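You operate a simulated robot arm through the tools that you are given. There is no shell and no other tool. Be economical: measure what you need, move in short steps, check, and stop when the job is done.

The job below is to be done with a simulated two-armed robot. You get a single attempt, and the scene is never put back.

TASK
Take the purple cube from the top deck of the trolley and put it on the blue pad. Then take the small jug and put it on the top deck of the trolley. Then take the jug on the top of the small rack and put it away on the front of the steel counter. The order counts. Set down upright: small jug, jug.

Only the result counts: the job must be done as asked and must still hold three seconds after the hand-in. Knocking over, shifting, dropping, spilling or breaking anything else fails it.

THE ROBOT
Two 7-joint arms with fingered hands on one trunk, on a base that drives. Base frame: it is fixed to the floor where the robot stands at the start and does not move with it; the origin is under the middle of the robot, x ahead of it, y to its left, z up. Units: mm, rad, N and s.
The left shoulder is at the start at [11, 53, 1257], the right one opposite. Places, roughly: front of the steel counter (60x15 cm) [-6780, -60, 880]; jug [-1000, -4000, 1000]; small jug [2250, -1250, 1000]; top deck of the trolley [700, 0, 800]. Payload 5 kg a hand.
Tool frame (each hand has its own): the origin (TCP) lies between the finger pads and is the grasp point; the fingertips stand 43 mm ahead of it; z points along the fingers, y is the line along which they close. Largest opening 144 mm; the body of the gripper starts 50 mm behind the TCP. The gripper is a hand of 5 fingers: y runs from the thumb to the fingers, the wrist lies at [-21, -124, -221] in the tool frame, and closing takes about 1.5 s.
Orientation is that of the tool frame in the base frame, as [roll, pitch, yaw] about the fixed x, y, z axes, in that order (R = Rz(yaw) Ry(pitch) Rx(roll)). With the fingers straight down and the wrist toward the robot, the tool's x, y and z point along [0, 1, 0], [1, 0, 0] and [0, 0, -1] of the base frame.

THE INTERFACE
- The arms move only by the tool move_arm. It takes "left_steps", "right_steps" or both (then of equal length, played together; a hand with none holds still); each is one flat list of numbers, 6 for each row, row after row: the shift along the tool's x, y, z in units of 30 mm (1.0 is 30 mm), then the turn, a rotation vector about the tool's x, y, z in units of 6 degrees (1.0 is 6 degrees). In form: [tx, ty, tz, ax, ay, az, tx, ty, tz, ax, ay, az, ...]. A call has 1 to 10 rows; each row shifts and turns the commanded pose from where the row before left it, along the tool's axes as they then stand. "left_fingers" and "right_fingers" are, for a hand that has rows, the finger opening in m, from 0 to 0.144, set as the call begins (left out, the last holds). A call with a number of a shift or a turn outside -1 to 1 is refused whole. Rows are played at 5 a second. More than 50 mm and 0.15 rad between two rows, or a gripper value outside its range, and nothing of the call is played. A pose out of reach is approached as far as the arm can. The call stops where the force on the tool passes 40 N (or 10 N more than at its start, if that is more) or the arm is blocked; 0.2 s more then pass. The fingers move at their own pace (about 45 mm/s each) and stop on an object; they squeeze with about 23 N. The grip force told is the motor's: it shows also when the fingers shut on nothing. Time passes only in rows, and 0.2 s behind the last, so rows that do not move let the fingers close. The reply holds the time, the measured pose of the TCP, the force on the tool along the base axes, the opening and the grip force, in the units named above and with some noise, with the torque about the TCP (base axes, N m) and any sound that the robot's microphone picked up.
- Cameras (640 x 400 px; columns grow to the right, rows downward): "scene" is now at [66, -138.7, 1499.2]; the picture's right is [-0.23, -0.97, -0.02], its down [-0.58, 0.15, -0.80] and it looks along [0.79, -0.17, -0.60] (base axes); focal length 293 px, centre (320, 200). "left" rides on the left gripper at [-86, -109, -167] in its tool frame; the picture's right is [-0.80, -0.28, 0.53], its down [0.54, -0.73, 0.42] and it looks along [0.27, 0.63, 0.73] (tool axes); focal length 275 px, centre (320, 200). "right" rides on the right gripper at [86, -108, -168] in its tool frame; the picture's right is [-0.80, 0.28, -0.53], its down [-0.54, -0.73, 0.42] and it looks along [-0.27, 0.63, 0.73] (tool axes); focal length 275 px, centre (320, 200).
- grab_frame(camera): a new picture of that camera. No time passes.
- slide_trunk(by): slides the trunk up (or, below 0, down) by that many mm; the arms and the scene camera ride with it, the base frame stays. It gives what a move gives, with no picture.
- roll_base(legs): drives the robot by 1 to 6 legs, each [ahead, left, turn to the left] in mm, mm and rad, along the robot's own axes; the way and the turn of a leg run together, so that a leg with both is an arc; at most 1500 mm and 3.142 rad a leg. The arms and the cameras ride along, it lands a little off, and it stops where it bumps. It gives what a move gives.
- hand_shape(shape, hand): the hand has 5 fingers and takes this shape, open, in about a second: jaw (thumb against the fingers, like two jaws); tri (thumb and two fingers); tip (a fingertip pinch); poke (one finger out to press); point (the index stretched); flat (the hand flat); cup (the hand cupped); fist (a fist). The gripper value then closes the fingers along that shape, each until it touches; the sizes above hold for jaw. It gives what a move gives, with no picture.
- head_to(pan, tilt): turns the head with the scene camera to pan (to the left, within 1.501 rad either way) and tilt (down, from -0.506 to 1.204), counted from straight ahead of the robot. It gives what a move gives.
- probe_pixels(camera, pixels): there is no depth. For up to 12 entries [column, row, z] of the newest picture of that camera ("zoom" is the newest enlarged one), the place [x, y] in the base frame at which the ray of that pixel passes the height z, good to about 2 mm, but the place of the scene camera against the robot may be out by one fixed shift of up to 18 mm in any direction. No time passes.
- zoom(camera, box): a new picture of the part [left, top, right, bottom] of that camera's present view, enlarged. No time passes.
- sign_off(): hands the job in; it is judged then, once.

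Keep the steps short. Do not move on a guess: measure, check each grasp and each placing, and mend mistakes. In all there are 110 turns and 92 pictures (those below and enlarged ones count). Leave the grippers open and the arms clear of the work at the hand-in unless told otherwise, and finish with a single line.

The tools are called after "Emit:" by a JSON object that holds its "op" and its "data". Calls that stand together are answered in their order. move_arm: Moves the arms, as the interface text tells. Its arguments: {"type":"object","properties":{"left_steps":{"type":"array","items":{"type":"number"}},"left_fingers":{"type":"number"},"right_steps":{"type":"array","items":{"type":"number"}},"right_fingers":{"type":"number"}},"required":[]} The other tools are called the same way: slide_trunk (by) slides the trunk up or down; hand_shape (shape, hand) gives the hand a shape; roll_base (legs) drives the base; head_to (pan, tilt) turns the head that bears the scene camera; grab_frame (camera) takes a picture; probe_pixels (camera, pixels) gives the place at which the rays of pixels pass given heights; zoom (camera, box) takes an enlarged picture of a part of a camera's view; sign_off () hands the job in.

At the start:

```text
t: 0.0
left_tool_pos: [610.7, 54.7, 1087.8]
left_tcp_rot: [-3.133, -0.004, 1.513]
left_contact_force: [-0.7, 0.4, -0.7]
left_torque: [0.02, 0.0, 0.01]
left_width: 143.7
left_finger_force: 0.1
left_shape: jaw
right_tool_pos: [697.3, -470.2, 1076.3]
right_tcp_rot: [3.132, -0.024, 1.534]
right_contact_force: [-0.2, 0.9, -0.3]
right_torque: [0.03, 0.0, -0.03]
right_width: 143.7
right_finger_force: 0.0
right_shape: jaw
trunk travel left (down, up): [-350.0, 590.0]
robot x, y, heading: [-53.2, -89.4, -0.04]
head pan, tilt: [-0.188, 0.642]
```

scene: 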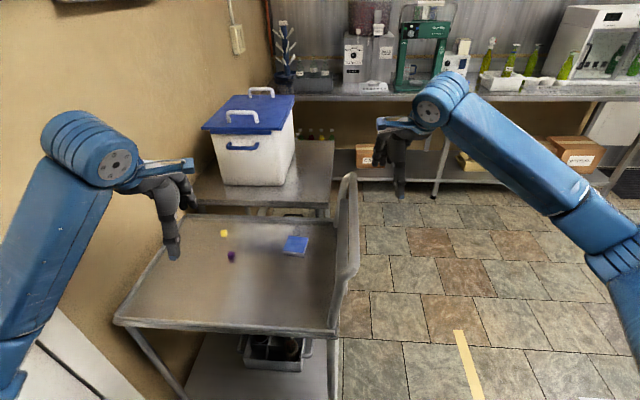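
right: 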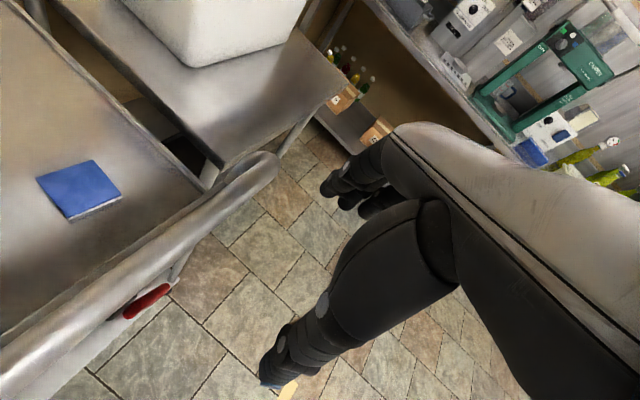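
left: 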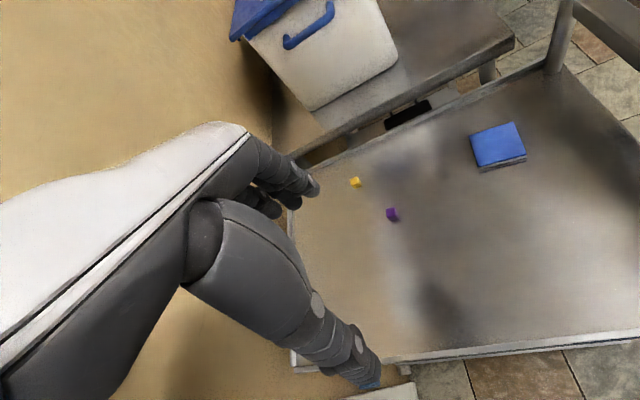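

I see the purple cube at about scene (231,257) and left-camera (392,214), with the blue pad at scene (295,245). I'll enlarge and probe these.

Emit:
{"op": "zoom", "data": {"camera": "left", "box": [320, 100, 560, 250]}}

Emit:
{"op": "probe_pixels", "data": {"camera": "left", "pixels": [[392, 214, 810], [355, 182, 810], [495, 142, 810], [472, 138, 810], [516, 123, 810], [526, 156, 810], [479, 167, 810], [392, 214, 800], [392, 220, 800]]}}

Emit:
{"op": "probe_pixels", "data": {"camera": "scene", "pixels": [[231, 257, 810], [224, 233, 810], [295, 245, 810], [231, 257, 800], [295, 255, 800], [335, 325, 800], [120, 320, 800], [345, 180, 1000]]}}

```text
2.67 times, centred on (440, 175) of left
```

zoom: 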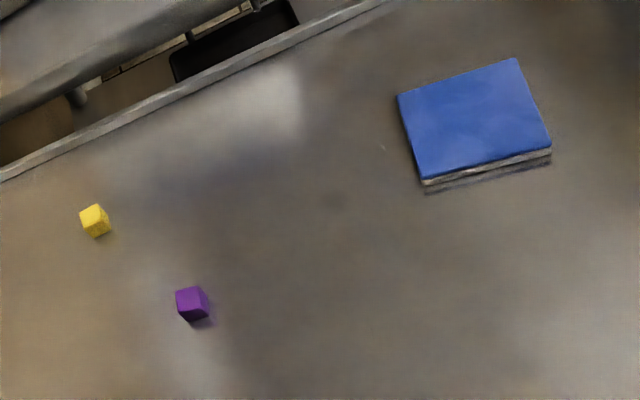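

```text
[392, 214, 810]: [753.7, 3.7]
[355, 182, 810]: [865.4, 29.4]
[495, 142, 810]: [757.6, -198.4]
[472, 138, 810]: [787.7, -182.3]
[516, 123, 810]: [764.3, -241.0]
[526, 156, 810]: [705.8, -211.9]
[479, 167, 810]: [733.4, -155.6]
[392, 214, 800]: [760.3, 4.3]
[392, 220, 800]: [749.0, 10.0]
```

```text
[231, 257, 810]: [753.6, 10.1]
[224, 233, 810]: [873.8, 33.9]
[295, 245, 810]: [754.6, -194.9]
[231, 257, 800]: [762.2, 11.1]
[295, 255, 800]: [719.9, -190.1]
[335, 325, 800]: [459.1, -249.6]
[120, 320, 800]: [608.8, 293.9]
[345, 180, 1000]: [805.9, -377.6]
```

Both cameras agree on the cube at about (757, 5) and the pad at about (757, -198). I'll move the left hand above the cube, to about z 950, and then look from close up.

Emit:
{"op": "move_arm", "data": {"left_steps": [-0.23, 0.825, 0.767, 0, 0, 0, -0.23, 0.825, 0.767, 0, 0, 0, -0.23, 0.825, 0.767, 0, 0, 0, -0.23, 0.825, 0.767, 0, 0, 0, -0.23, 0.825, 0.767, 0, 0, 0, -0.23, 0.825, 0.767, 0, 0, 0, 0, 0, 0, 0, 0, 0, 0, 0, 0, 0, 0, 0]}}

Emit:
{"op": "grab_frame", "data": {"camera": "left"}}

```text
t: 1.8
left_tool_pos: [764.5, 21.0, 935.4]
left_tcp_rot: [-3.127, 0.02, 1.513]
left_contact_force: [0.4, 0.1, 0.2]
left_torque: [0.01, 0.02, -0.04]
left_width: 143.6
left_finger_force: 0.1
left_shape: jaw
right_tool_pos: [707.7, -448.0, 1077.3]
right_tcp_rot: [-3.14, 0.001, 1.531]
right_contact_force: [-0.3, 0.1, -0.6]
right_torque: [0.0, 0.04, 0.0]
right_width: 143.8
right_finger_force: 0.2
right_shape: jaw
trunk travel left (down, up): [-350.0, 590.0]
robot x, y, heading: [-54.1, -89.7, -0.037]
head pan, tilt: [-0.188, 0.642]
```

```text
87 pictures are left
```

left: 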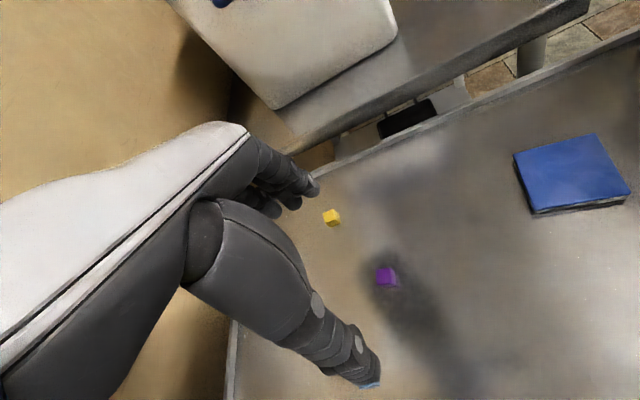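

The cube is now at left (386,276). I'll enlarge it for its orientation and exact place.

Emit:
{"op": "zoom", "data": {"camera": "left", "box": [306, 190, 466, 290]}}

Emit:
{"op": "probe_pixels", "data": {"camera": "left", "pixels": [[386, 276, 810], [386, 276, 820], [514, 155, 815], [593, 134, 815], [629, 188, 815], [534, 208, 815], [332, 217, 810]]}}

```text
4.00 times, centred on (386, 240) of left
```

zoom: 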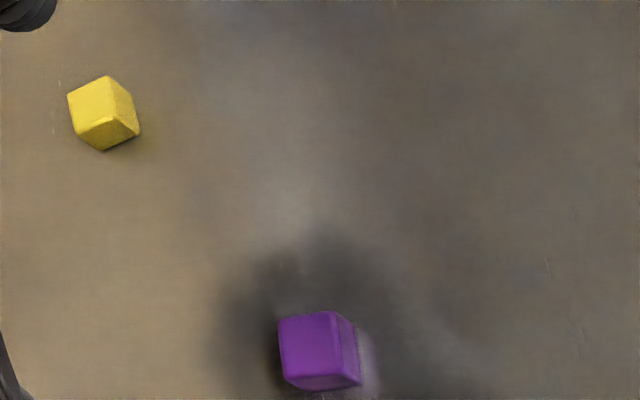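

```text
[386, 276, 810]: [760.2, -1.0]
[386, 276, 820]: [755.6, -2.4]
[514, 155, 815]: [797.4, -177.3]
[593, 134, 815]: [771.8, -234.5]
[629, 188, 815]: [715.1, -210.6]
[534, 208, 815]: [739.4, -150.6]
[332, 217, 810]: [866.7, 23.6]
```

The top face is the large purple one. I'll probe its corners at the height of the cube top, plus the base corners at deck height.

Emit:
{"op": "probe_pixels", "data": {"camera": "zoom", "pixels": [[279, 321, 816], [332, 312, 816], [343, 374, 816], [287, 381, 816], [311, 347, 816], [355, 330, 800], [361, 383, 800], [310, 391, 800]]}}

```text
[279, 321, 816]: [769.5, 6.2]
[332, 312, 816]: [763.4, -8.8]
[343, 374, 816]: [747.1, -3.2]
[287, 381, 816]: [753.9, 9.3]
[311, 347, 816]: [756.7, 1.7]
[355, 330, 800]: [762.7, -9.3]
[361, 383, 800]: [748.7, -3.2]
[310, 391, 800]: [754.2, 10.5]
```

The cube is 16 mm, with its centre at (758.4, 0.9), the deck at z 800 and its edges turned about -18°. Next I'll align over the cube, rotate 15° and narrow the fingers to see the jaw shape.

Emit:
{"op": "move_arm", "data": {"left_steps": [-0.34, -0.08, 0, 0, 0, 0.83, -0.34, -0.08, 0, 0, 0, 0.83, 0, 0, 0, 0, 0, 0.83, 0, 0, 0, 0, 0, 0, 0, 0, 0, 0, 0, 0, 0, 0, 0, 0, 0, 0, 0, 0, 0, 0, 0, 0, 0, 0, 0, 0, 0, 0], "left_fingers": 0.03}}

Emit:
{"op": "grab_frame", "data": {"camera": "left"}}

Emit:
{"op": "grab_frame", "data": {"camera": "scene"}}

```text
t: 3.6
left_tool_pos: [757.3, 3.1, 937.0]
left_tcp_rot: [-3.133, 0.024, 1.253]
left_contact_force: [-0.1, -0.3, 0.5]
left_torque: [-0.01, -0.01, -0.01]
left_width: 30.5
left_finger_force: 0.0
left_shape: jaw
right_tool_pos: [706.0, -447.5, 1077.6]
right_tcp_rot: [-3.141, 0.002, 1.533]
right_contact_force: [0.3, -0.4, -1.1]
right_torque: [0.02, 0.03, -0.02]
right_width: 143.7
right_finger_force: 0.0
right_shape: jaw
trunk travel left (down, up): [-350.0, 590.0]
robot x, y, heading: [-54.9, -85.0, -0.035]
head pan, tilt: [-0.188, 0.642]
```

```text
85 pictures are left
```

left: 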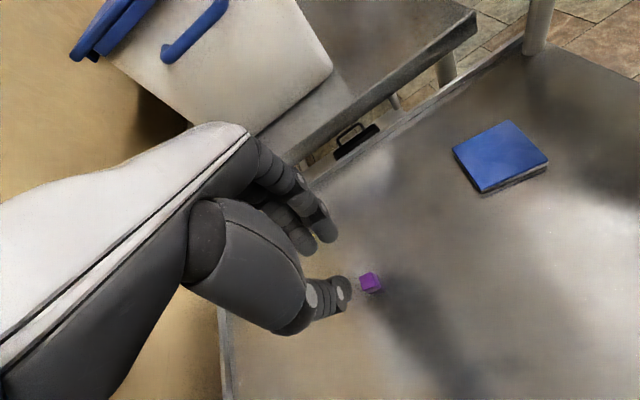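

```text
84 pictures are left
```

scene: 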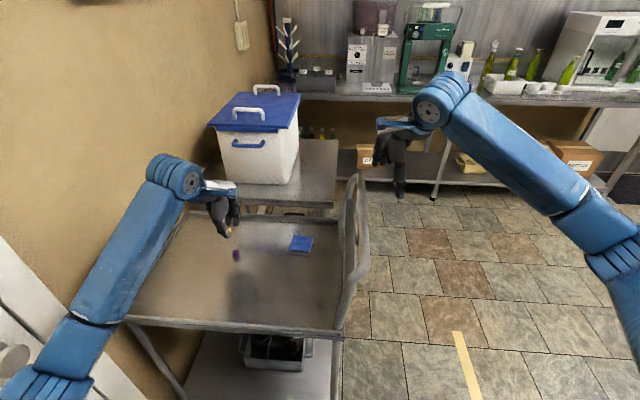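

The fingertips reach about 43 mm ahead, as stated. I'll check the cube again against the hand's present pose.

Emit:
{"op": "probe_pixels", "data": {"camera": "left", "pixels": [[370, 282, 808], [366, 282, 816], [453, 152, 815], [508, 121, 815], [547, 158, 815], [481, 191, 815]]}}

Emit:
{"op": "zoom", "data": {"camera": "left", "box": [290, 220, 450, 320]}}

```text
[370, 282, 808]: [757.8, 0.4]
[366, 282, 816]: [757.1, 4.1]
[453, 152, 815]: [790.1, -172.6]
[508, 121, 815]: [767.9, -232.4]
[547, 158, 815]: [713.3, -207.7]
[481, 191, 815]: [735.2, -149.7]
```

```text
4.00 times, centred on (370, 270) of left
```

zoom: 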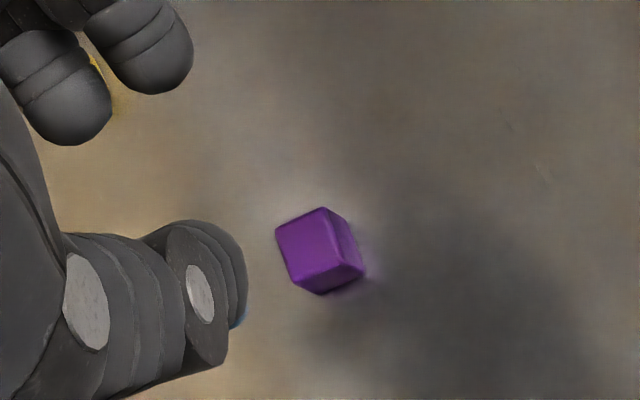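

The cube sits straight under the grasp line. I'll open to 60 mm and descend about 75 mm first, then check.

Emit:
{"op": "move_arm", "data": {"left_steps": [0, 0, 0, 0, 0, 0, 0, 0, 0.5, 0, 0, 0, -0.03, 0, 0.8, 0, 0, 0, 0, 0, 0.8, 0, 0, 0, 0, 0, 0.4, 0, 0, 0, 0, 0, 0, 0, 0, 0, 0, 0, 0, 0, 0, 0], "left_fingers": 0.06}}

Emit:
{"op": "grab_frame", "data": {"camera": "left"}}

```text
t: 5.2
left_tool_pos: [755.9, 1.2, 862.6]
left_tcp_rot: [-3.133, 0.023, 1.253]
left_contact_force: [0.5, -0.3, -0.4]
left_torque: [0.03, -0.02, 0.02]
left_width: 59.5
left_finger_force: 0.0
left_shape: jaw
right_tool_pos: [706.4, -447.5, 1078.9]
right_tcp_rot: [3.14, 0.001, 1.533]
right_contact_force: [0.2, 0.9, -0.4]
right_torque: [-0.03, -0.01, -0.03]
right_width: 143.7
right_finger_force: 0.0
right_shape: jaw
trunk travel left (down, up): [-350.0, 590.0]
robot x, y, heading: [-50.7, -85.4, -0.041]
head pan, tilt: [-0.188, 0.642]
```

```text
82 pictures are left
```

left: 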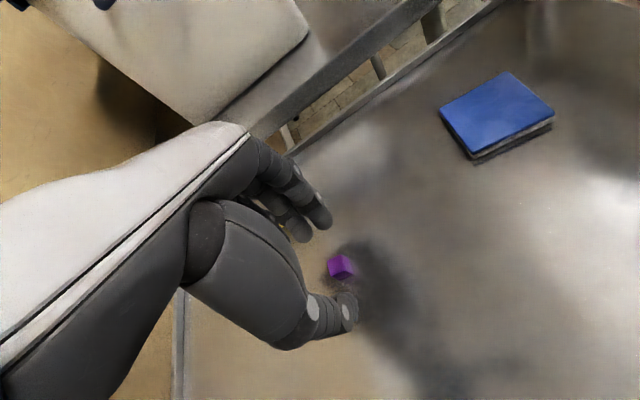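

The cube lies between the thumb and the fingers. I'll go 15 mm lower and close.

Emit:
{"op": "move_arm", "data": {"left_steps": [0, 0, 0.25, 0, 0, 0, 0, 0, 0.25, 0, 0, 0, 0, 0, 0, 0, 0, 0]}}

Emit:
{"op": "move_arm", "data": {"left_steps": [0, 0, 0, 0, 0, 0, 0, 0, 0, 0, 0, 0, 0, 0, 0, 0, 0, 0, 0, 0, 0, 0, 0, 0, 0, 0, 0, 0, 0, 0, 0, 0, 0, 0, 0, 0, 0, 0, 0, 0, 0, 0, 0, 0, 0, 0, 0, 0], "left_fingers": 0.0}}

Emit:
{"op": "zoom", "data": {"camera": "left", "box": [240, 170, 440, 295]}}

```text
t: 6.0
left_tool_pos: [755.0, 2.1, 849.2]
left_tcp_rot: [-3.133, 0.023, 1.254]
left_contact_force: [-0.2, -1.0, -0.4]
left_torque: [0.03, 0.05, -0.01]
left_width: 59.3
left_finger_force: 0.2
left_shape: jaw
right_tool_pos: [706.8, -448.1, 1077.6]
right_tcp_rot: [3.142, 0.002, 1.532]
right_contact_force: [0.3, 0.9, 0.3]
right_torque: [0.02, 0.0, -0.01]
right_width: 144.0
right_finger_force: 0.0
right_shape: jaw
trunk travel left (down, up): [-350.0, 590.0]
robot x, y, heading: [-55.8, -88.4, -0.037]
head pan, tilt: [-0.188, 0.642]
```

```text
t: 7.8
left_tool_pos: [755.4, 1.4, 848.5]
left_tcp_rot: [-3.134, 0.023, 1.254]
left_contact_force: [-0.5, 0.3, -0.3]
left_torque: [0.04, 0.02, -0.01]
left_width: 0.1
left_finger_force: 23.2
left_shape: jaw
right_tool_pos: [705.8, -447.0, 1079.1]
right_tcp_rot: [3.14, 0.001, 1.534]
right_contact_force: [-0.4, -0.4, -0.4]
right_torque: [0.0, 0.0, -0.02]
right_width: 144.1
right_finger_force: 0.0
right_shape: jaw
trunk travel left (down, up): [-350.0, 590.0]
robot x, y, heading: [-55.3, -86.1, -0.035]
head pan, tilt: [-0.188, 0.642]
```

```text
3.20 times, centred on (340, 232) of left
```

zoom: 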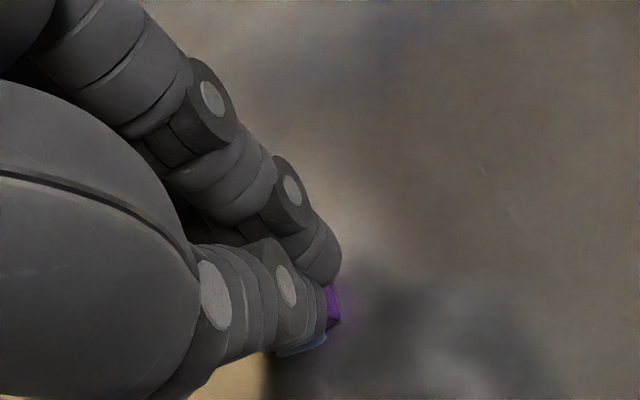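

Width 0.1 means the fingers closed on nothing, and the cube is still under the tips. I'll reopen to 60 mm and look at it.

Emit:
{"op": "move_arm", "data": {"left_steps": [0, 0, 0, 0, 0, 0, 0, 0, 0, 0, 0, 0, 0, 0, 0, 0, 0, 0, 0, 0, 0, 0, 0, 0, 0, 0, 0, 0, 0, 0], "left_fingers": 0.06}}

Emit:
{"op": "zoom", "data": {"camera": "left", "box": [240, 170, 440, 295]}}

```text
t: 9.0
left_tool_pos: [755.2, 1.5, 848.2]
left_tcp_rot: [-3.132, 0.023, 1.254]
left_contact_force: [-1.0, 0.8, -0.1]
left_torque: [0.02, -0.01, 0.01]
left_width: 59.7
left_finger_force: 0.0
left_shape: jaw
right_tool_pos: [706.5, -447.2, 1078.5]
right_tcp_rot: [-3.141, 0.002, 1.533]
right_contact_force: [0.2, -0.2, -0.6]
right_torque: [0.0, 0.06, 0.0]
right_width: 143.9
right_finger_force: 0.1
right_shape: jaw
trunk travel left (down, up): [-350.0, 590.0]
robot x, y, heading: [-54.5, -90.1, -0.041]
head pan, tilt: [-0.188, 0.642]
```

```text
3.20 times, centred on (340, 232) of left
```

zoom: 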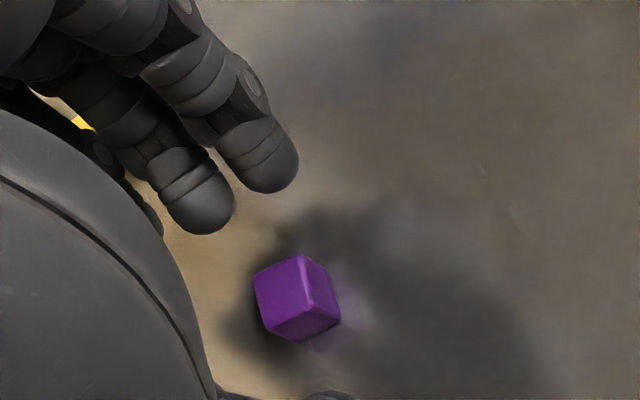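

Emit:
{"op": "probe_pixels", "data": {"camera": "zoom", "pixels": [[253, 271, 816], [303, 254, 816], [313, 305, 816], [268, 328, 816], [284, 290, 816]]}}

Emit:
{"op": "grab_frame", "data": {"camera": "scene"}}

```text
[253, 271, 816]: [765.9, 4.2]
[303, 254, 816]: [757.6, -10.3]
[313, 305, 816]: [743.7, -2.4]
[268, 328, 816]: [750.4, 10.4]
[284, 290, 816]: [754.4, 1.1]
```

```text
79 pictures are left
```

scene: 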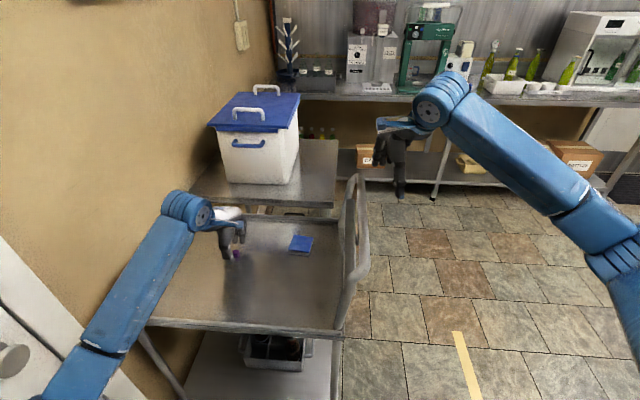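

The fingers closed just above the cube, because their tips pull back as they close. I'll narrow to 35 mm and go lower in small steps, watching the force.

Emit:
{"op": "move_arm", "data": {"left_steps": [0, 0, 0, 0, 0, 0.7, 0, 0, 0, 0, 0, 0.5, 0, 0, 0, 0, 0, 0, 0, 0, 0.1, 0, 0, 0, 0, 0, 0.1, 0, 0, 0, 0, 0, 0.1, 0, 0, 0, 0, 0, 0.1, 0, 0, 0, 0, 0, 0, 0, 0, 0], "left_fingers": 0.035}}

Emit:
{"op": "zoom", "data": {"camera": "left", "box": [240, 170, 440, 295]}}

```text
t: 10.8
left_tool_pos: [755.5, 1.3, 836.7]
left_tcp_rot: [-3.136, 0.025, 1.128]
left_contact_force: [0.8, -0.5, 0.0]
left_torque: [-0.01, -0.01, 0.0]
left_width: 35.5
left_finger_force: 0.1
left_shape: jaw
right_tool_pos: [706.7, -447.5, 1077.9]
right_tcp_rot: [3.14, 0.001, 1.533]
right_contact_force: [-0.3, -0.5, 0.5]
right_torque: [0.03, 0.0, 0.04]
right_width: 143.8
right_finger_force: 0.1
right_shape: jaw
trunk travel left (down, up): [-350.0, 590.0]
robot x, y, heading: [-53.3, -88.6, -0.037]
head pan, tilt: [-0.188, 0.642]
```

```text
3.20 times, centred on (340, 232) of left
```

zoom: 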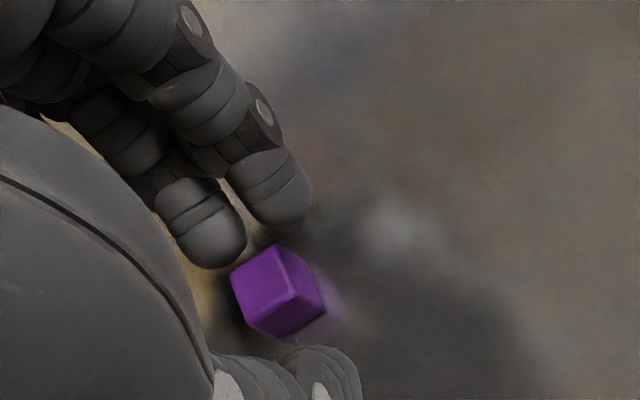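

No contact yet at z 837. The cube faces the gap between two fingers, so I'll shift the hand 7 mm along tool +x to line it up with the index finger and thumb. Then 2 mm lower and close.

Emit:
{"op": "move_arm", "data": {"left_steps": [0.23, 0, 0, 0, 0, 0, 0, 0, 0.07, 0, 0, 0, 0, 0, 0, 0, 0, 0]}}

Emit:
{"op": "move_arm", "data": {"left_steps": [0, 0, 0, 0, 0, 0, 0, 0, 0, 0, 0, 0, 0, 0, 0, 0, 0, 0, 0, 0, 0, 0, 0, 0, 0, 0, 0, 0, 0, 0, 0, 0, 0, 0, 0, 0], "left_fingers": 0.0}}

Emit:
{"op": "zoom", "data": {"camera": "left", "box": [240, 170, 440, 295]}}

```text
t: 11.6
left_tool_pos: [759.2, 8.0, 833.6]
left_tcp_rot: [-3.137, 0.026, 1.129]
left_contact_force: [-0.1, -0.9, 0.1]
left_torque: [-0.02, -0.03, 0.01]
left_width: 35.4
left_finger_force: 0.1
left_shape: jaw
right_tool_pos: [706.4, -447.7, 1078.8]
right_tcp_rot: [-3.141, 0.002, 1.534]
right_contact_force: [-0.1, -0.5, 0.3]
right_torque: [-0.01, -0.01, -0.01]
right_width: 144.0
right_finger_force: 0.1
right_shape: jaw
trunk travel left (down, up): [-350.0, 590.0]
robot x, y, heading: [-55.8, -89.2, -0.034]
head pan, tilt: [-0.188, 0.642]
```

```text
t: 13.0
left_tool_pos: [759.0, 8.2, 834.8]
left_tcp_rot: [-3.136, 0.023, 1.128]
left_contact_force: [-0.2, 0.8, 5.8]
left_torque: [0.02, -0.05, 0.08]
left_width: 10.4
left_finger_force: 23.4
left_shape: jaw
right_tool_pos: [706.6, -447.1, 1078.9]
right_tcp_rot: [3.142, 0.002, 1.534]
right_contact_force: [0.5, 0.8, -0.4]
right_torque: [-0.05, 0.01, 0.01]
right_width: 144.0
right_finger_force: 0.1
right_shape: jaw
trunk travel left (down, up): [-350.0, 590.0]
robot x, y, heading: [-57.0, -87.0, -0.038]
head pan, tilt: [-0.188, 0.642]
```

```text
3.20 times, centred on (340, 232) of left
```

zoom: 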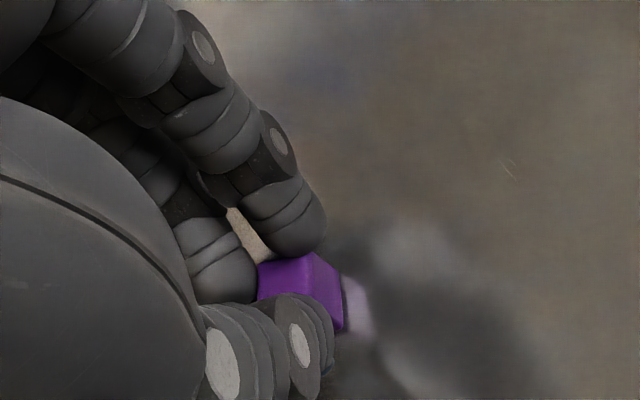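

Now there is a hold (width 10.4, 23 N). I'll lift 45 mm and check that the cube comes along.

Emit:
{"op": "move_arm", "data": {"left_steps": [0, 0, -0.3, 0, 0, 0, 0, 0, -0.5, 0, 0, 0, 0, 0, -0.7, 0, 0, 0, 0, 0, 0, 0, 0, 0]}}

Emit:
{"op": "grab_frame", "data": {"camera": "left"}}

```text
t: 14.0
left_tool_pos: [759.7, 10.0, 878.2]
left_tcp_rot: [-3.135, 0.026, 1.128]
left_contact_force: [0.0, -0.1, -0.1]
left_torque: [0.01, 0.02, -0.03]
left_width: 9.3
left_finger_force: 22.8
left_shape: jaw
right_tool_pos: [706.6, -447.1, 1077.3]
right_tcp_rot: [3.14, 0.001, 1.532]
right_contact_force: [0.2, -0.2, 0.3]
right_torque: [-0.01, 0.02, 0.03]
right_width: 143.9
right_finger_force: 0.0
right_shape: jaw
trunk travel left (down, up): [-350.0, 590.0]
robot x, y, heading: [-56.5, -90.4, -0.039]
head pan, tilt: [-0.188, 0.642]
```

```text
76 pictures are left
```

left: 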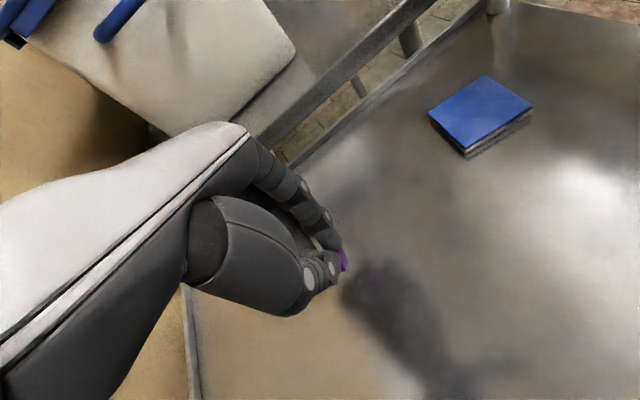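

The cube is held at the fingertips. I'll measure the pad's corners and the cube's place.

Emit:
{"op": "zoom", "data": {"camera": "left", "box": [300, 50, 556, 290]}}

Emit:
{"op": "probe_pixels", "data": {"camera": "left", "pixels": [[428, 112, 812], [487, 75, 812], [532, 104, 812], [465, 151, 812], [467, 159, 800], [532, 115, 800], [343, 262, 830], [343, 262, 840]]}}

```text
1.67 times, centred on (428, 170) of left
```

zoom: 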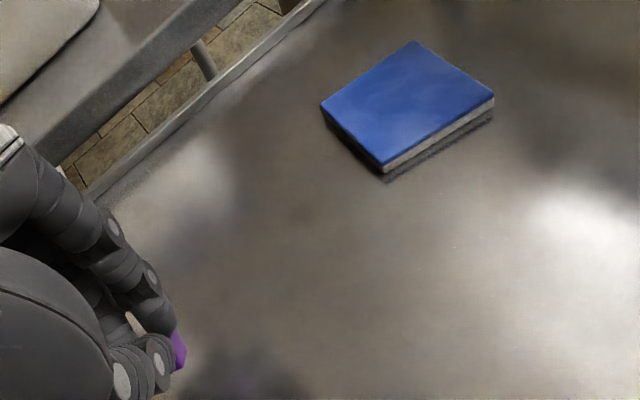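

```text
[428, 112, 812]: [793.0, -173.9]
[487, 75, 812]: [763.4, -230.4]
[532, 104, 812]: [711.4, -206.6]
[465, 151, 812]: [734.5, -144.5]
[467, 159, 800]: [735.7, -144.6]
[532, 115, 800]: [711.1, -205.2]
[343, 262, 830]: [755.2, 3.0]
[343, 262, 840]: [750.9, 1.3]
```

The pad's centre is about (752, -190) and its top is at z 812. The held cube is at about (755, 3), so I'll carry it over at this height.

Emit:
{"op": "move_arm", "data": {"left_steps": [-0.975, 0.445, 0, 0, 0, 0, -0.975, 0.445, 0, 0, 0, 0, -0.975, 0.445, 0, 0, 0, 0, -0.975, 0.445, 0, 0, 0, 0, -0.975, 0.445, 0, 0, 0, 0, -0.975, 0.445, 0, 0, 0, 0, 0, 0, 0, 0, 0, 0, 0, 0, 0, 0, 0, 0]}}

Emit:
{"op": "grab_frame", "data": {"camera": "left"}}

Emit:
{"op": "grab_frame", "data": {"camera": "scene"}}

```text
t: 15.8
left_tool_pos: [756.4, -184.8, 882.8]
left_tcp_rot: [-3.136, 0.024, 1.129]
left_contact_force: [-0.2, 0.2, -0.4]
left_torque: [0.01, -0.02, -0.01]
left_width: 9.8
left_finger_force: 23.1
left_shape: jaw
right_tool_pos: [706.0, -448.0, 1079.4]
right_tcp_rot: [-3.14, 0.001, 1.533]
right_contact_force: [-0.2, -0.8, -0.1]
right_torque: [0.0, -0.03, -0.02]
right_width: 143.5
right_finger_force: 0.1
right_shape: jaw
trunk travel left (down, up): [-350.0, 590.0]
robot x, y, heading: [-54.8, -88.1, -0.04]
head pan, tilt: [-0.188, 0.642]
```

```text
74 pictures are left
```

left: 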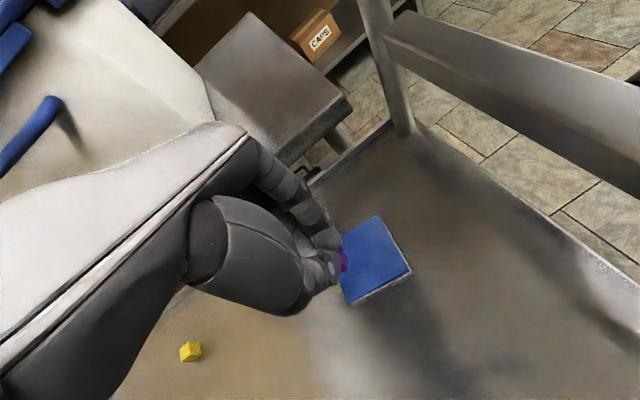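

```text
73 pictures are left
```

scene: 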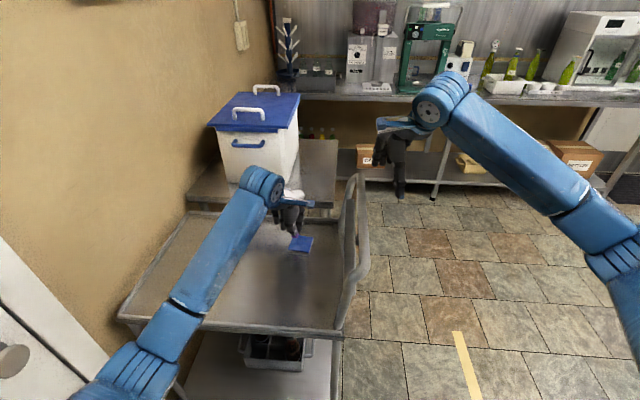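

I'll check the pad corners against the cube from this view.

Emit:
{"op": "probe_pixels", "data": {"camera": "left", "pixels": [[376, 215, 812], [411, 268, 812], [352, 302, 812], [344, 262, 834], [344, 262, 842]]}}

```text
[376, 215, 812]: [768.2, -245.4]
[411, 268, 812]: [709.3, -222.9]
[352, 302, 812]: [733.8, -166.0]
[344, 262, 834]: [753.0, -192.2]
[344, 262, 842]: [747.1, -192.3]
```

From this closer view the pad's centre is at (751, -206), so I'll shift 13 mm further toward -y and then lower about 28 mm.

Emit:
{"op": "move_arm", "data": {"left_steps": [-0.4, 0.18, 0, 0, 0, 0, 0, 0, 0.4, 0, 0, 0, 0, 0, 0.3, 0, 0, 0, 0, 0, 0.2, 0, 0, 0, 0, 0, 0, 0, 0, 0]}}

Emit:
{"op": "zoom", "data": {"camera": "left", "box": [260, 170, 460, 310]}}

```text
t: 17.0
left_tool_pos: [755.3, -196.9, 857.5]
left_tcp_rot: [-3.136, 0.024, 1.128]
left_contact_force: [0.3, 0.1, -0.4]
left_torque: [0.01, 0.01, 0.01]
left_width: 9.8
left_finger_force: 22.8
left_shape: jaw
right_tool_pos: [706.7, -446.3, 1079.4]
right_tcp_rot: [3.141, 0.002, 1.532]
right_contact_force: [-0.9, 0.5, -1.0]
right_torque: [-0.04, -0.01, -0.01]
right_width: 144.0
right_finger_force: 0.0
right_shape: jaw
trunk travel left (down, up): [-350.0, 590.0]
robot x, y, heading: [-56.1, -88.7, -0.038]
head pan, tilt: [-0.188, 0.642]
```

```text
2.86 times, centred on (360, 240) of left
```

zoom: 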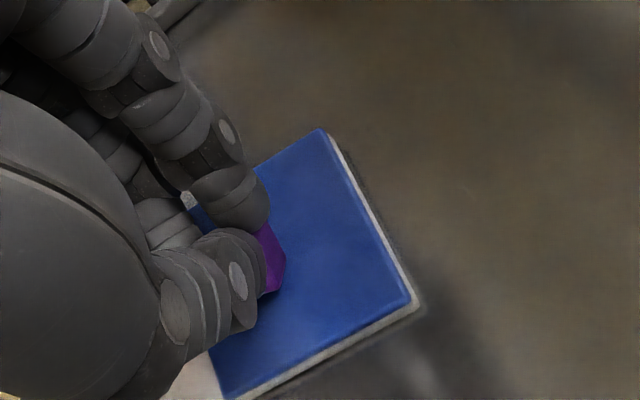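

The cube is at the pad's centre. I'll lower it the last ~9 mm in small steps.

Emit:
{"op": "move_arm", "data": {"left_steps": [0, 0, 0.1, 0, 0, 0, 0, 0, 0.1, 0, 0, 0, 0, 0, 0.08, 0, 0, 0, 0, 0, 0, 0, 0, 0]}}

Emit:
{"op": "zoom", "data": {"camera": "left", "box": [260, 170, 460, 310]}}

```text
t: 18.0
left_tool_pos: [756.2, -197.3, 853.2]
left_tcp_rot: [3.139, 0.025, 1.127]
left_contact_force: [6.3, -1.1, 23.0]
left_torque: [-0.23, -0.37, 0.05]
left_width: 9.8
left_finger_force: 22.6
left_shape: jaw
right_tool_pos: [704.6, -446.9, 1080.4]
right_tcp_rot: [3.139, 0.003, 1.532]
right_contact_force: [0.1, -0.6, 0.3]
right_torque: [-0.01, -0.01, 0.02]
right_width: 143.7
right_finger_force: 0.0
right_shape: jaw
trunk travel left (down, up): [-350.0, 590.0]
robot x, y, heading: [-53.9, -88.9, -0.04]
head pan, tilt: [-0.188, 0.642]
```

```text
2.86 times, centred on (360, 240) of left
```

zoom: 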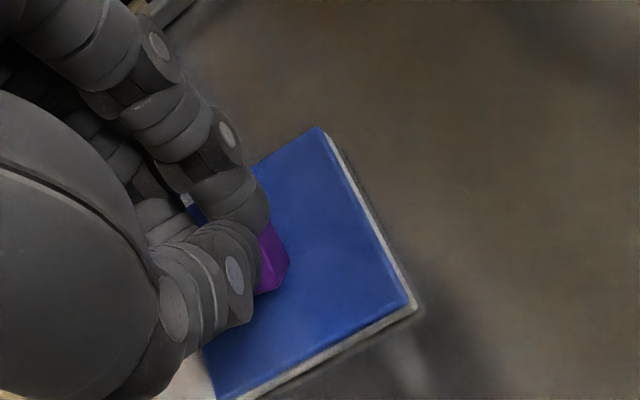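

I have contact (23 N), so the cube is on the pad. I'll ease up 3 mm, open to 40 mm and look.

Emit:
{"op": "move_arm", "data": {"left_steps": [0, 0, -0.13, 0, 0, 0, 0, 0, 0, 0, 0, 0]}}

Emit:
{"op": "move_arm", "data": {"left_steps": [0, 0, 0, 0, 0, 0, 0, 0, 0, 0, 0, 0, 0, 0, 0, 0, 0, 0, 0, 0, 0, 0, 0, 0], "left_fingers": 0.045}}

Emit:
{"op": "zoom", "data": {"camera": "left", "box": [260, 170, 460, 310]}}

```text
t: 18.6
left_tool_pos: [755.5, -197.1, 852.7]
left_tcp_rot: [-3.135, 0.022, 1.127]
left_contact_force: [6.4, -1.1, 14.6]
left_torque: [-0.2, -0.34, 0.03]
left_width: 9.7
left_finger_force: 22.5
left_shape: jaw
right_tool_pos: [704.7, -447.8, 1079.4]
right_tcp_rot: [-3.14, 0.001, 1.534]
right_contact_force: [0.0, -0.8, 0.2]
right_torque: [-0.03, 0.01, -0.01]
right_width: 143.9
right_finger_force: 0.0
right_shape: jaw
trunk travel left (down, up): [-350.0, 590.0]
robot x, y, heading: [-53.4, -87.2, -0.039]
head pan, tilt: [-0.188, 0.642]
```

```text
t: 19.6
left_tool_pos: [755.9, -196.7, 850.9]
left_tcp_rot: [-3.135, 0.026, 1.128]
left_contact_force: [0.5, -0.3, 0.5]
left_torque: [0.03, 0.03, -0.03]
left_width: 44.4
left_finger_force: 0.0
left_shape: jaw
right_tool_pos: [707.2, -446.8, 1077.0]
right_tcp_rot: [3.142, 0.003, 1.531]
right_contact_force: [0.0, 0.1, 0.4]
right_torque: [-0.02, 0.02, -0.02]
right_width: 143.9
right_finger_force: 0.0
right_shape: jaw
trunk travel left (down, up): [-350.0, 590.0]
robot x, y, heading: [-56.0, -88.1, -0.035]
head pan, tilt: [-0.188, 0.642]
```

```text
2.86 times, centred on (360, 240) of left
```

zoom: 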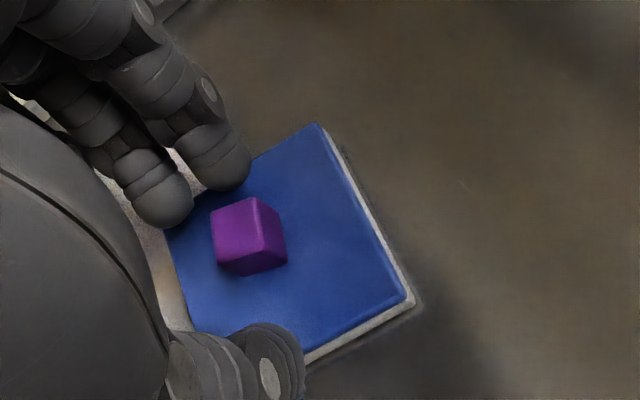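

The cube rests flat and well inside the pad. I'll lift straight up 240 mm.

Emit:
{"op": "move_arm", "data": {"left_steps": [0, 0, -0.5, 0, 0, 0, 0, 0, -0.9, 0, 0, 0, 0, 0, -0.9, 0, 0, 0, 0, 0, -0.9, 0, 0, 0, 0, 0, -0.9, 0, 0, 0, 0, 0, -0.9, 0, 0, 0, 0, 0, -0.9, 0, 0, 0, 0, 0, -0.9, 0, 0, 0, 0, 0, -0.9, 0, 0, 0, 0, 0, 0, 0, 0, 0]}}

Emit:
{"op": "head_to", "data": {"pan": -0.5, "tilt": 0.3}}

Emit:
{"op": "grab_frame", "data": {"camera": "scene"}}

Emit:
{"op": "zoom", "data": {"camera": "left", "box": [240, 150, 560, 350]}}

```text
t: 21.8
left_tool_pos: [759.6, -193.7, 1082.7]
left_tcp_rot: [-3.137, 0.024, 1.127]
left_contact_force: [-0.4, 0.4, -0.3]
left_torque: [0.02, 0.0, 0.02]
left_width: 44.6
left_finger_force: 0.0
left_shape: jaw
right_tool_pos: [706.4, -447.1, 1078.2]
right_tcp_rot: [-3.14, 0.002, 1.531]
right_contact_force: [-0.8, 0.8, 0.4]
right_torque: [0.03, 0.01, 0.02]
right_width: 143.6
right_finger_force: 0.0
right_shape: jaw
trunk travel left (down, up): [-350.0, 590.0]
robot x, y, heading: [-50.7, -91.6, -0.039]
head pan, tilt: [-0.188, 0.642]
```

```text
t: 22.6
left_tool_pos: [759.5, -193.9, 1082.2]
left_tcp_rot: [-3.137, 0.026, 1.126]
left_contact_force: [0.4, -0.8, -0.1]
left_torque: [-0.01, -0.02, 0.01]
left_width: 44.6
left_finger_force: 0.1
left_shape: jaw
right_tool_pos: [706.8, -446.6, 1078.5]
right_tcp_rot: [3.141, 0.001, 1.532]
right_contact_force: [0.6, -0.5, -0.6]
right_torque: [0.0, 0.0, -0.02]
right_width: 143.7
right_finger_force: 0.1
right_shape: jaw
trunk travel left (down, up): [-350.0, 590.0]
robot x, y, heading: [-57.5, -88.1, -0.039]
head pan, tilt: [-0.499, 0.3]
```

```text
69 pictures are left
```

scene: 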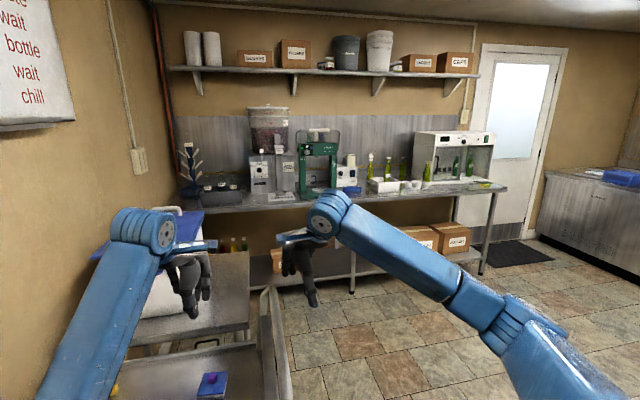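

```text
2.00 times, centred on (400, 250) of left
```

zoom: 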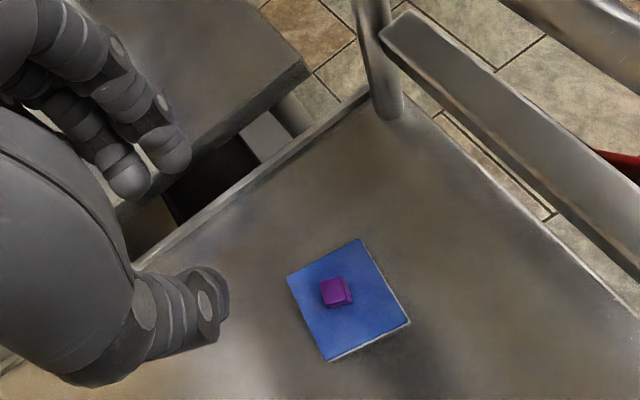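

The cube is on the pad. The small jug should be near the picture's centre on the back counter, so I'll enlarge that part.

Emit:
{"op": "zoom", "data": {"camera": "scene", "box": [220, 100, 540, 300]}}

```text
2.00 times, centred on (380, 200) of scene
```

zoom: 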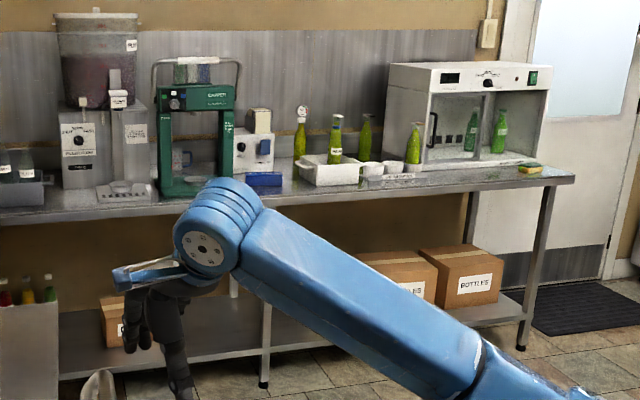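

The small jug may be the whitish vessel in the green stand. I'll enlarge it and probe its bearing, then look to the right to see the free floor.

Emit:
{"op": "zoom", "data": {"camera": "scene", "box": [270, 110, 390, 210]}}

Emit:
{"op": "probe_pixels", "data": {"camera": "scene", "pixels": [[310, 180, 1000], [385, 187, 950], [480, 182, 900], [500, 187, 900], [225, 208, 900], [350, 290, 0], [490, 268, 0]]}}

Emit:
{"op": "head_to", "data": {"pan": -1.45, "tilt": 0.35}}

Emit:
{"op": "grab_frame", "data": {"camera": "scene"}}

```text
4.00 times, centred on (330, 160) of scene
```

zoom: 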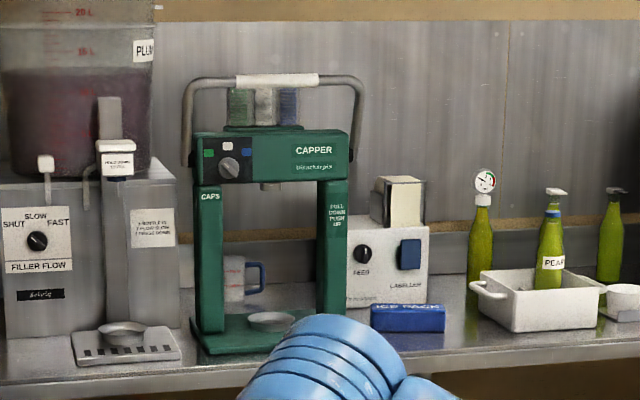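

```text
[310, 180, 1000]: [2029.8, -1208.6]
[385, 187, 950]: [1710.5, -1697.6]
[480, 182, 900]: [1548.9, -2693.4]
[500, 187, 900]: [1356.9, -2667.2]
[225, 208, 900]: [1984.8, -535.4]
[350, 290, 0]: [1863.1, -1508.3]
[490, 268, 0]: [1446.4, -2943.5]
```

```text
t: 23.9
left_tool_pos: [759.6, -194.7, 1083.1]
left_tcp_rot: [-3.136, 0.025, 1.127]
left_contact_force: [0.5, 0.4, 0.3]
left_torque: [-0.02, -0.01, -0.04]
left_width: 44.5
left_finger_force: 0.1
left_shape: jaw
right_tool_pos: [705.6, -445.1, 1078.0]
right_tcp_rot: [3.142, 0.002, 1.533]
right_contact_force: [1.0, 0.3, 0.5]
right_torque: [0.0, 0.0, 0.0]
right_width: 143.7
right_finger_force: 0.1
right_shape: jaw
trunk travel left (down, up): [-350.0, 590.0]
robot x, y, heading: [-58.5, -85.9, -0.034]
head pan, tilt: [-1.45, 0.351]
```

```text
65 pictures are left
```

scene: 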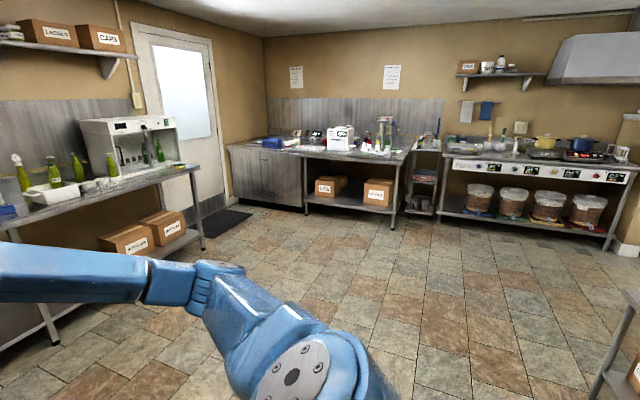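

A small jug with a blue handle stands behind the green capper, at about scene (310,180). Before driving I'll pull both hands back about 300 mm so they clear things.

Emit:
{"op": "move_arm", "data": {"left_steps": [-0.2, -1, -0.2, 0, 0, 0, -0.2, -1, -0.2, 0, 0, 0, -0.2, -1, -0.2, 0, 0, 0, -0.2, -1, -0.2, 0, 0, 0, -0.2, -1, -0.2, 0, 0, 0, -0.2, -1, -0.2, 0, 0, 0, -0.2, -1, -0.2, 0, 0, 0, -0.2, -1, -0.2, 0, 0, 0, -0.2, -1, -0.2, 0, 0, 0, -0.2, -1, -0.2, 0, 0, 0], "right_steps": [0, -1, -0.2, 0, 0, 0, 0, -1, -0.2, 0, 0, 0, 0, -1, -0.2, 0, 0, 0, 0, -1, -0.2, 0, 0, 0, 0, -1, -0.2, 0, 0, 0, 0, -1, -0.2, 0, 0, 0, 0, -1, -0.2, 0, 0, 0, 0, -1, -0.2, 0, 0, 0, 0, -1, -0.2, 0, 0, 0, 0, -1, -0.2, 0, 0, 0]}}

Emit:
{"op": "probe_pixels", "data": {"camera": "scene", "pixels": [[590, 395, 0], [425, 213, 0], [410, 152, 950], [440, 152, 950], [460, 180, 900], [605, 248, 0], [200, 248, 0]]}}

```text
t: 26.1
left_tool_pos: [463.4, -118.2, 1146.0]
left_tcp_rot: [-3.137, 0.025, 1.127]
left_contact_force: [0.2, -0.6, -0.7]
left_torque: [-0.03, -0.04, -0.01]
left_width: 44.8
left_finger_force: 0.0
left_shape: jaw
right_tool_pos: [434.0, -445.1, 1150.5]
right_tcp_rot: [-3.139, 0.001, 1.536]
right_contact_force: [-0.3, 0.3, 0.4]
right_torque: [0.01, -0.04, 0.01]
right_width: 143.8
right_finger_force: 0.1
right_shape: jaw
right hand out of reach, approached as far as the arm can: row 9, 10
trunk travel left (down, up): [-350.0, 590.0]
robot x, y, heading: [-52.3, -88.6, -0.037]
head pan, tilt: [-1.45, 0.351]
```

```text
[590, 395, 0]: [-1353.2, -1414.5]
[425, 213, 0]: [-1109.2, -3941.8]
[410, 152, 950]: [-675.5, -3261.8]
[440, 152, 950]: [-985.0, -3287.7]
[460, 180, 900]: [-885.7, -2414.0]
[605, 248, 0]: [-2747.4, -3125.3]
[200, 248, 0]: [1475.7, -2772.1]
```

The floor to the right is clear. I'll back off 300, go right 1160 and then ahead 1450, squaring the heading as I go.

Emit:
{"op": "roll_base", "data": {"legs": [[-300, 0, 0.037], [0, -1160, 0], [1400, 0, 0]]}}

Emit:
{"op": "head_to", "data": {"pan": 0.0, "tilt": 0.45}}

Emit:
{"op": "grab_frame", "data": {"camera": "scene"}}

```text
t: 40.0
left_tool_pos: [1524.3, -1285.7, 1145.3]
left_tcp_rot: [-3.137, 0.025, 1.133]
left_contact_force: [-0.4, 0.7, -0.3]
left_torque: [0.02, 0.0, 0.0]
left_width: 44.8
left_finger_force: 0.1
left_shape: jaw
right_tool_pos: [1495.9, -1613.3, 1151.0]
right_tcp_rot: [-3.138, -0.001, 1.538]
right_contact_force: [0.9, -0.7, -0.2]
right_torque: [0.01, 0.02, 0.01]
right_width: 143.7
right_finger_force: 0.0
right_shape: jaw
trunk travel left (down, up): [-350.0, 590.0]
robot x, y, heading: [1001.9, -1258.1, -0.033]
head pan, tilt: [-1.45, 0.351]
```

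```text
t: 41.5
left_tool_pos: [1523.2, -1288.2, 1144.8]
left_tcp_rot: [-3.137, 0.024, 1.133]
left_contact_force: [-0.4, 0.7, 0.3]
left_torque: [-0.05, -0.01, -0.02]
left_width: 44.6
left_finger_force: 0.2
left_shape: jaw
right_tool_pos: [1494.8, -1614.7, 1149.5]
right_tcp_rot: [-3.139, -0.001, 1.539]
right_contact_force: [0.3, 0.3, -0.6]
right_torque: [-0.02, 0.01, -0.01]
right_width: 143.6
right_finger_force: 0.1
right_shape: jaw
trunk travel left (down, up): [-350.0, 590.0]
robot x, y, heading: [1005.4, -1258.5, -0.032]
head pan, tilt: [0.0, 0.45]
```

```text
64 pictures are left
```

scene: 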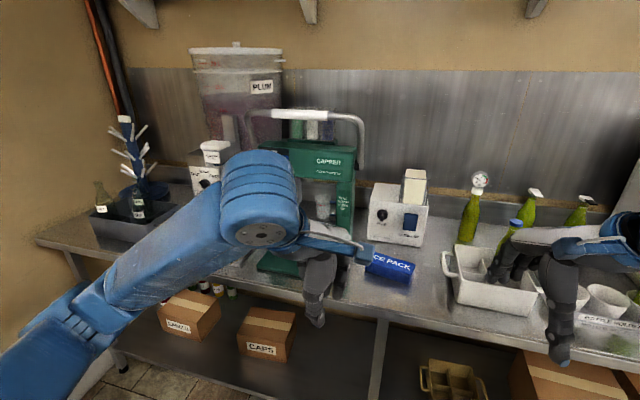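

I'll enlarge the capper area to see the jug behind it at about (323,205).

Emit:
{"op": "zoom", "data": {"camera": "scene", "box": [240, 100, 440, 280]}}

Emit:
{"op": "probe_pixels", "data": {"camera": "scene", "pixels": [[323, 205, 1000], [323, 218, 950], [280, 275, 900], [390, 320, 880], [340, 220, 900], [260, 110, 1250], [390, 285, 900]]}}

```text
2.22 times, centred on (340, 190) of scene
```

zoom: 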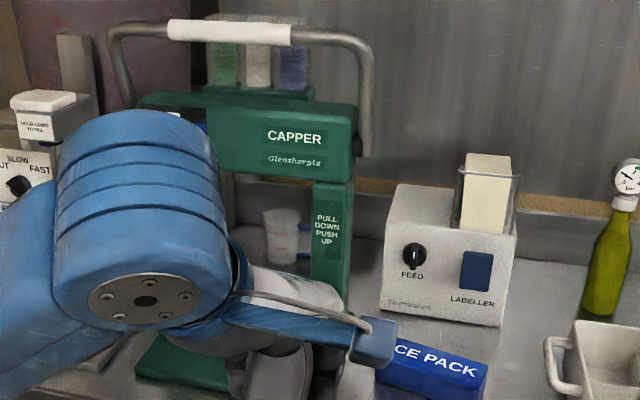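

```text
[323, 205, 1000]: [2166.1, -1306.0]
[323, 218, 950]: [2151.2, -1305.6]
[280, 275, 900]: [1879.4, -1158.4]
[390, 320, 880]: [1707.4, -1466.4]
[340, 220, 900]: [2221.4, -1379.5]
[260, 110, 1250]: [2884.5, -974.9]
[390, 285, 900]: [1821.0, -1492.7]
```

The left wrist hides it, so I'll move the left hand 250 mm to the left. Then I'll raise the trunk 400 mm to look over the capper.

Emit:
{"op": "move_arm", "data": {"left_steps": [0.95, -0.45, 0, 0, 0, 0, 0.95, -0.45, 0, 0, 0, 0, 0.95, -0.45, 0, 0, 0, 0, 0.95, -0.45, 0, 0, 0, 0, 0.95, -0.45, 0, 0, 0, 0, 0.95, -0.45, 0, 0, 0, 0, 0.95, -0.45, 0, 0, 0, 0, 0.95, -0.45, 0, 0, 0, 0]}}

Emit:
{"op": "slide_trunk", "data": {"by": 400}}

Emit:
{"op": "head_to", "data": {"pan": 0.0, "tilt": 0.65}}

Emit:
{"op": "grab_frame", "data": {"camera": "scene"}}

```text
t: 43.4
left_tool_pos: [1523.0, -1032.3, 1141.4]
left_tcp_rot: [-3.139, 0.025, 1.132]
left_contact_force: [-0.7, 0.4, 1.1]
left_torque: [0.01, -0.06, 0.01]
left_width: 44.7
left_finger_force: 0.0
left_shape: jaw
right_tool_pos: [1493.2, -1613.6, 1151.3]
right_tcp_rot: [-3.141, 0.002, 1.537]
right_contact_force: [-0.7, 0.6, 0.3]
right_torque: [0.01, -0.02, -0.01]
right_width: 143.8
right_finger_force: 0.1
right_shape: jaw
trunk travel left (down, up): [-350.0, 590.0]
robot x, y, heading: [1003.2, -1255.5, -0.037]
head pan, tilt: [0.0, 0.45]
```

```text
t: 47.2
left_tool_pos: [1524.9, -1032.8, 1541.4]
left_tcp_rot: [-3.135, 0.026, 1.133]
left_contact_force: [-0.3, 0.3, 0.5]
left_torque: [-0.02, 0.05, -0.02]
left_width: 44.8
left_finger_force: 0.0
left_shape: jaw
right_tool_pos: [1495.1, -1612.8, 1550.7]
right_tcp_rot: [-3.138, 0.0, 1.54]
right_contact_force: [0.7, -0.1, 0.0]
right_torque: [-0.02, 0.02, -0.02]
right_width: 143.6
right_finger_force: 0.1
right_shape: jaw
trunk travel left (down, up): [-750.0, 190.0]
robot x, y, heading: [1002.7, -1260.4, -0.036]
head pan, tilt: [0.0, 0.45]
```

```text
t: 47.9
left_tool_pos: [1523.9, -1033.4, 1540.6]
left_tcp_rot: [-3.135, 0.024, 1.134]
left_contact_force: [0.0, 0.1, 0.6]
left_torque: [-0.02, -0.02, -0.01]
left_width: 44.7
left_finger_force: 0.0
left_shape: jaw
right_tool_pos: [1495.6, -1613.5, 1550.5]
right_tcp_rot: [-3.137, 0.002, 1.538]
right_contact_force: [-0.3, 0.1, -0.7]
right_torque: [0.0, 0.0, 0.0]
right_width: 143.6
right_finger_force: 0.2
right_shape: jaw
trunk travel left (down, up): [-750.0, 190.0]
robot x, y, heading: [1002.4, -1257.7, -0.028]
head pan, tilt: [0.0, 0.649]
```

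```text
62 pictures are left
```

scene: 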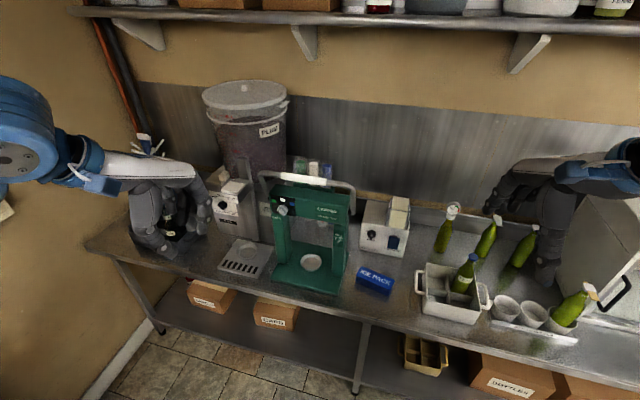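

Emit:
{"op": "zoom", "data": {"camera": "scene", "box": [220, 140, 420, 300]}}

Emit:
{"op": "probe_pixels", "data": {"camera": "scene", "pixels": [[274, 278, 900], [340, 294, 900], [276, 232, 900], [346, 251, 900], [362, 240, 900], [403, 256, 900], [356, 280, 900], [365, 340, 900], [120, 245, 900], [360, 200, 900], [360, 200, 1000]]}}

```text
2.50 times, centred on (320, 220) of scene
```

zoom: 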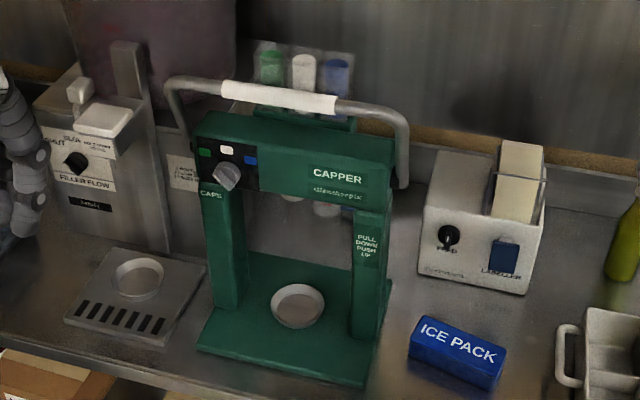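

```text
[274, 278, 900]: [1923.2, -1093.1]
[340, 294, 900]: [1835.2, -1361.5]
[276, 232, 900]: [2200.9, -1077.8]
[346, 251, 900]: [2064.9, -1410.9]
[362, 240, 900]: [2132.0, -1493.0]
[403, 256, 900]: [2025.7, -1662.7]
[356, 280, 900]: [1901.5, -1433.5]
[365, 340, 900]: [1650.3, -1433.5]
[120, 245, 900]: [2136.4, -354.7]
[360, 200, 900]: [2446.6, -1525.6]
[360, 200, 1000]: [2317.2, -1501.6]
```

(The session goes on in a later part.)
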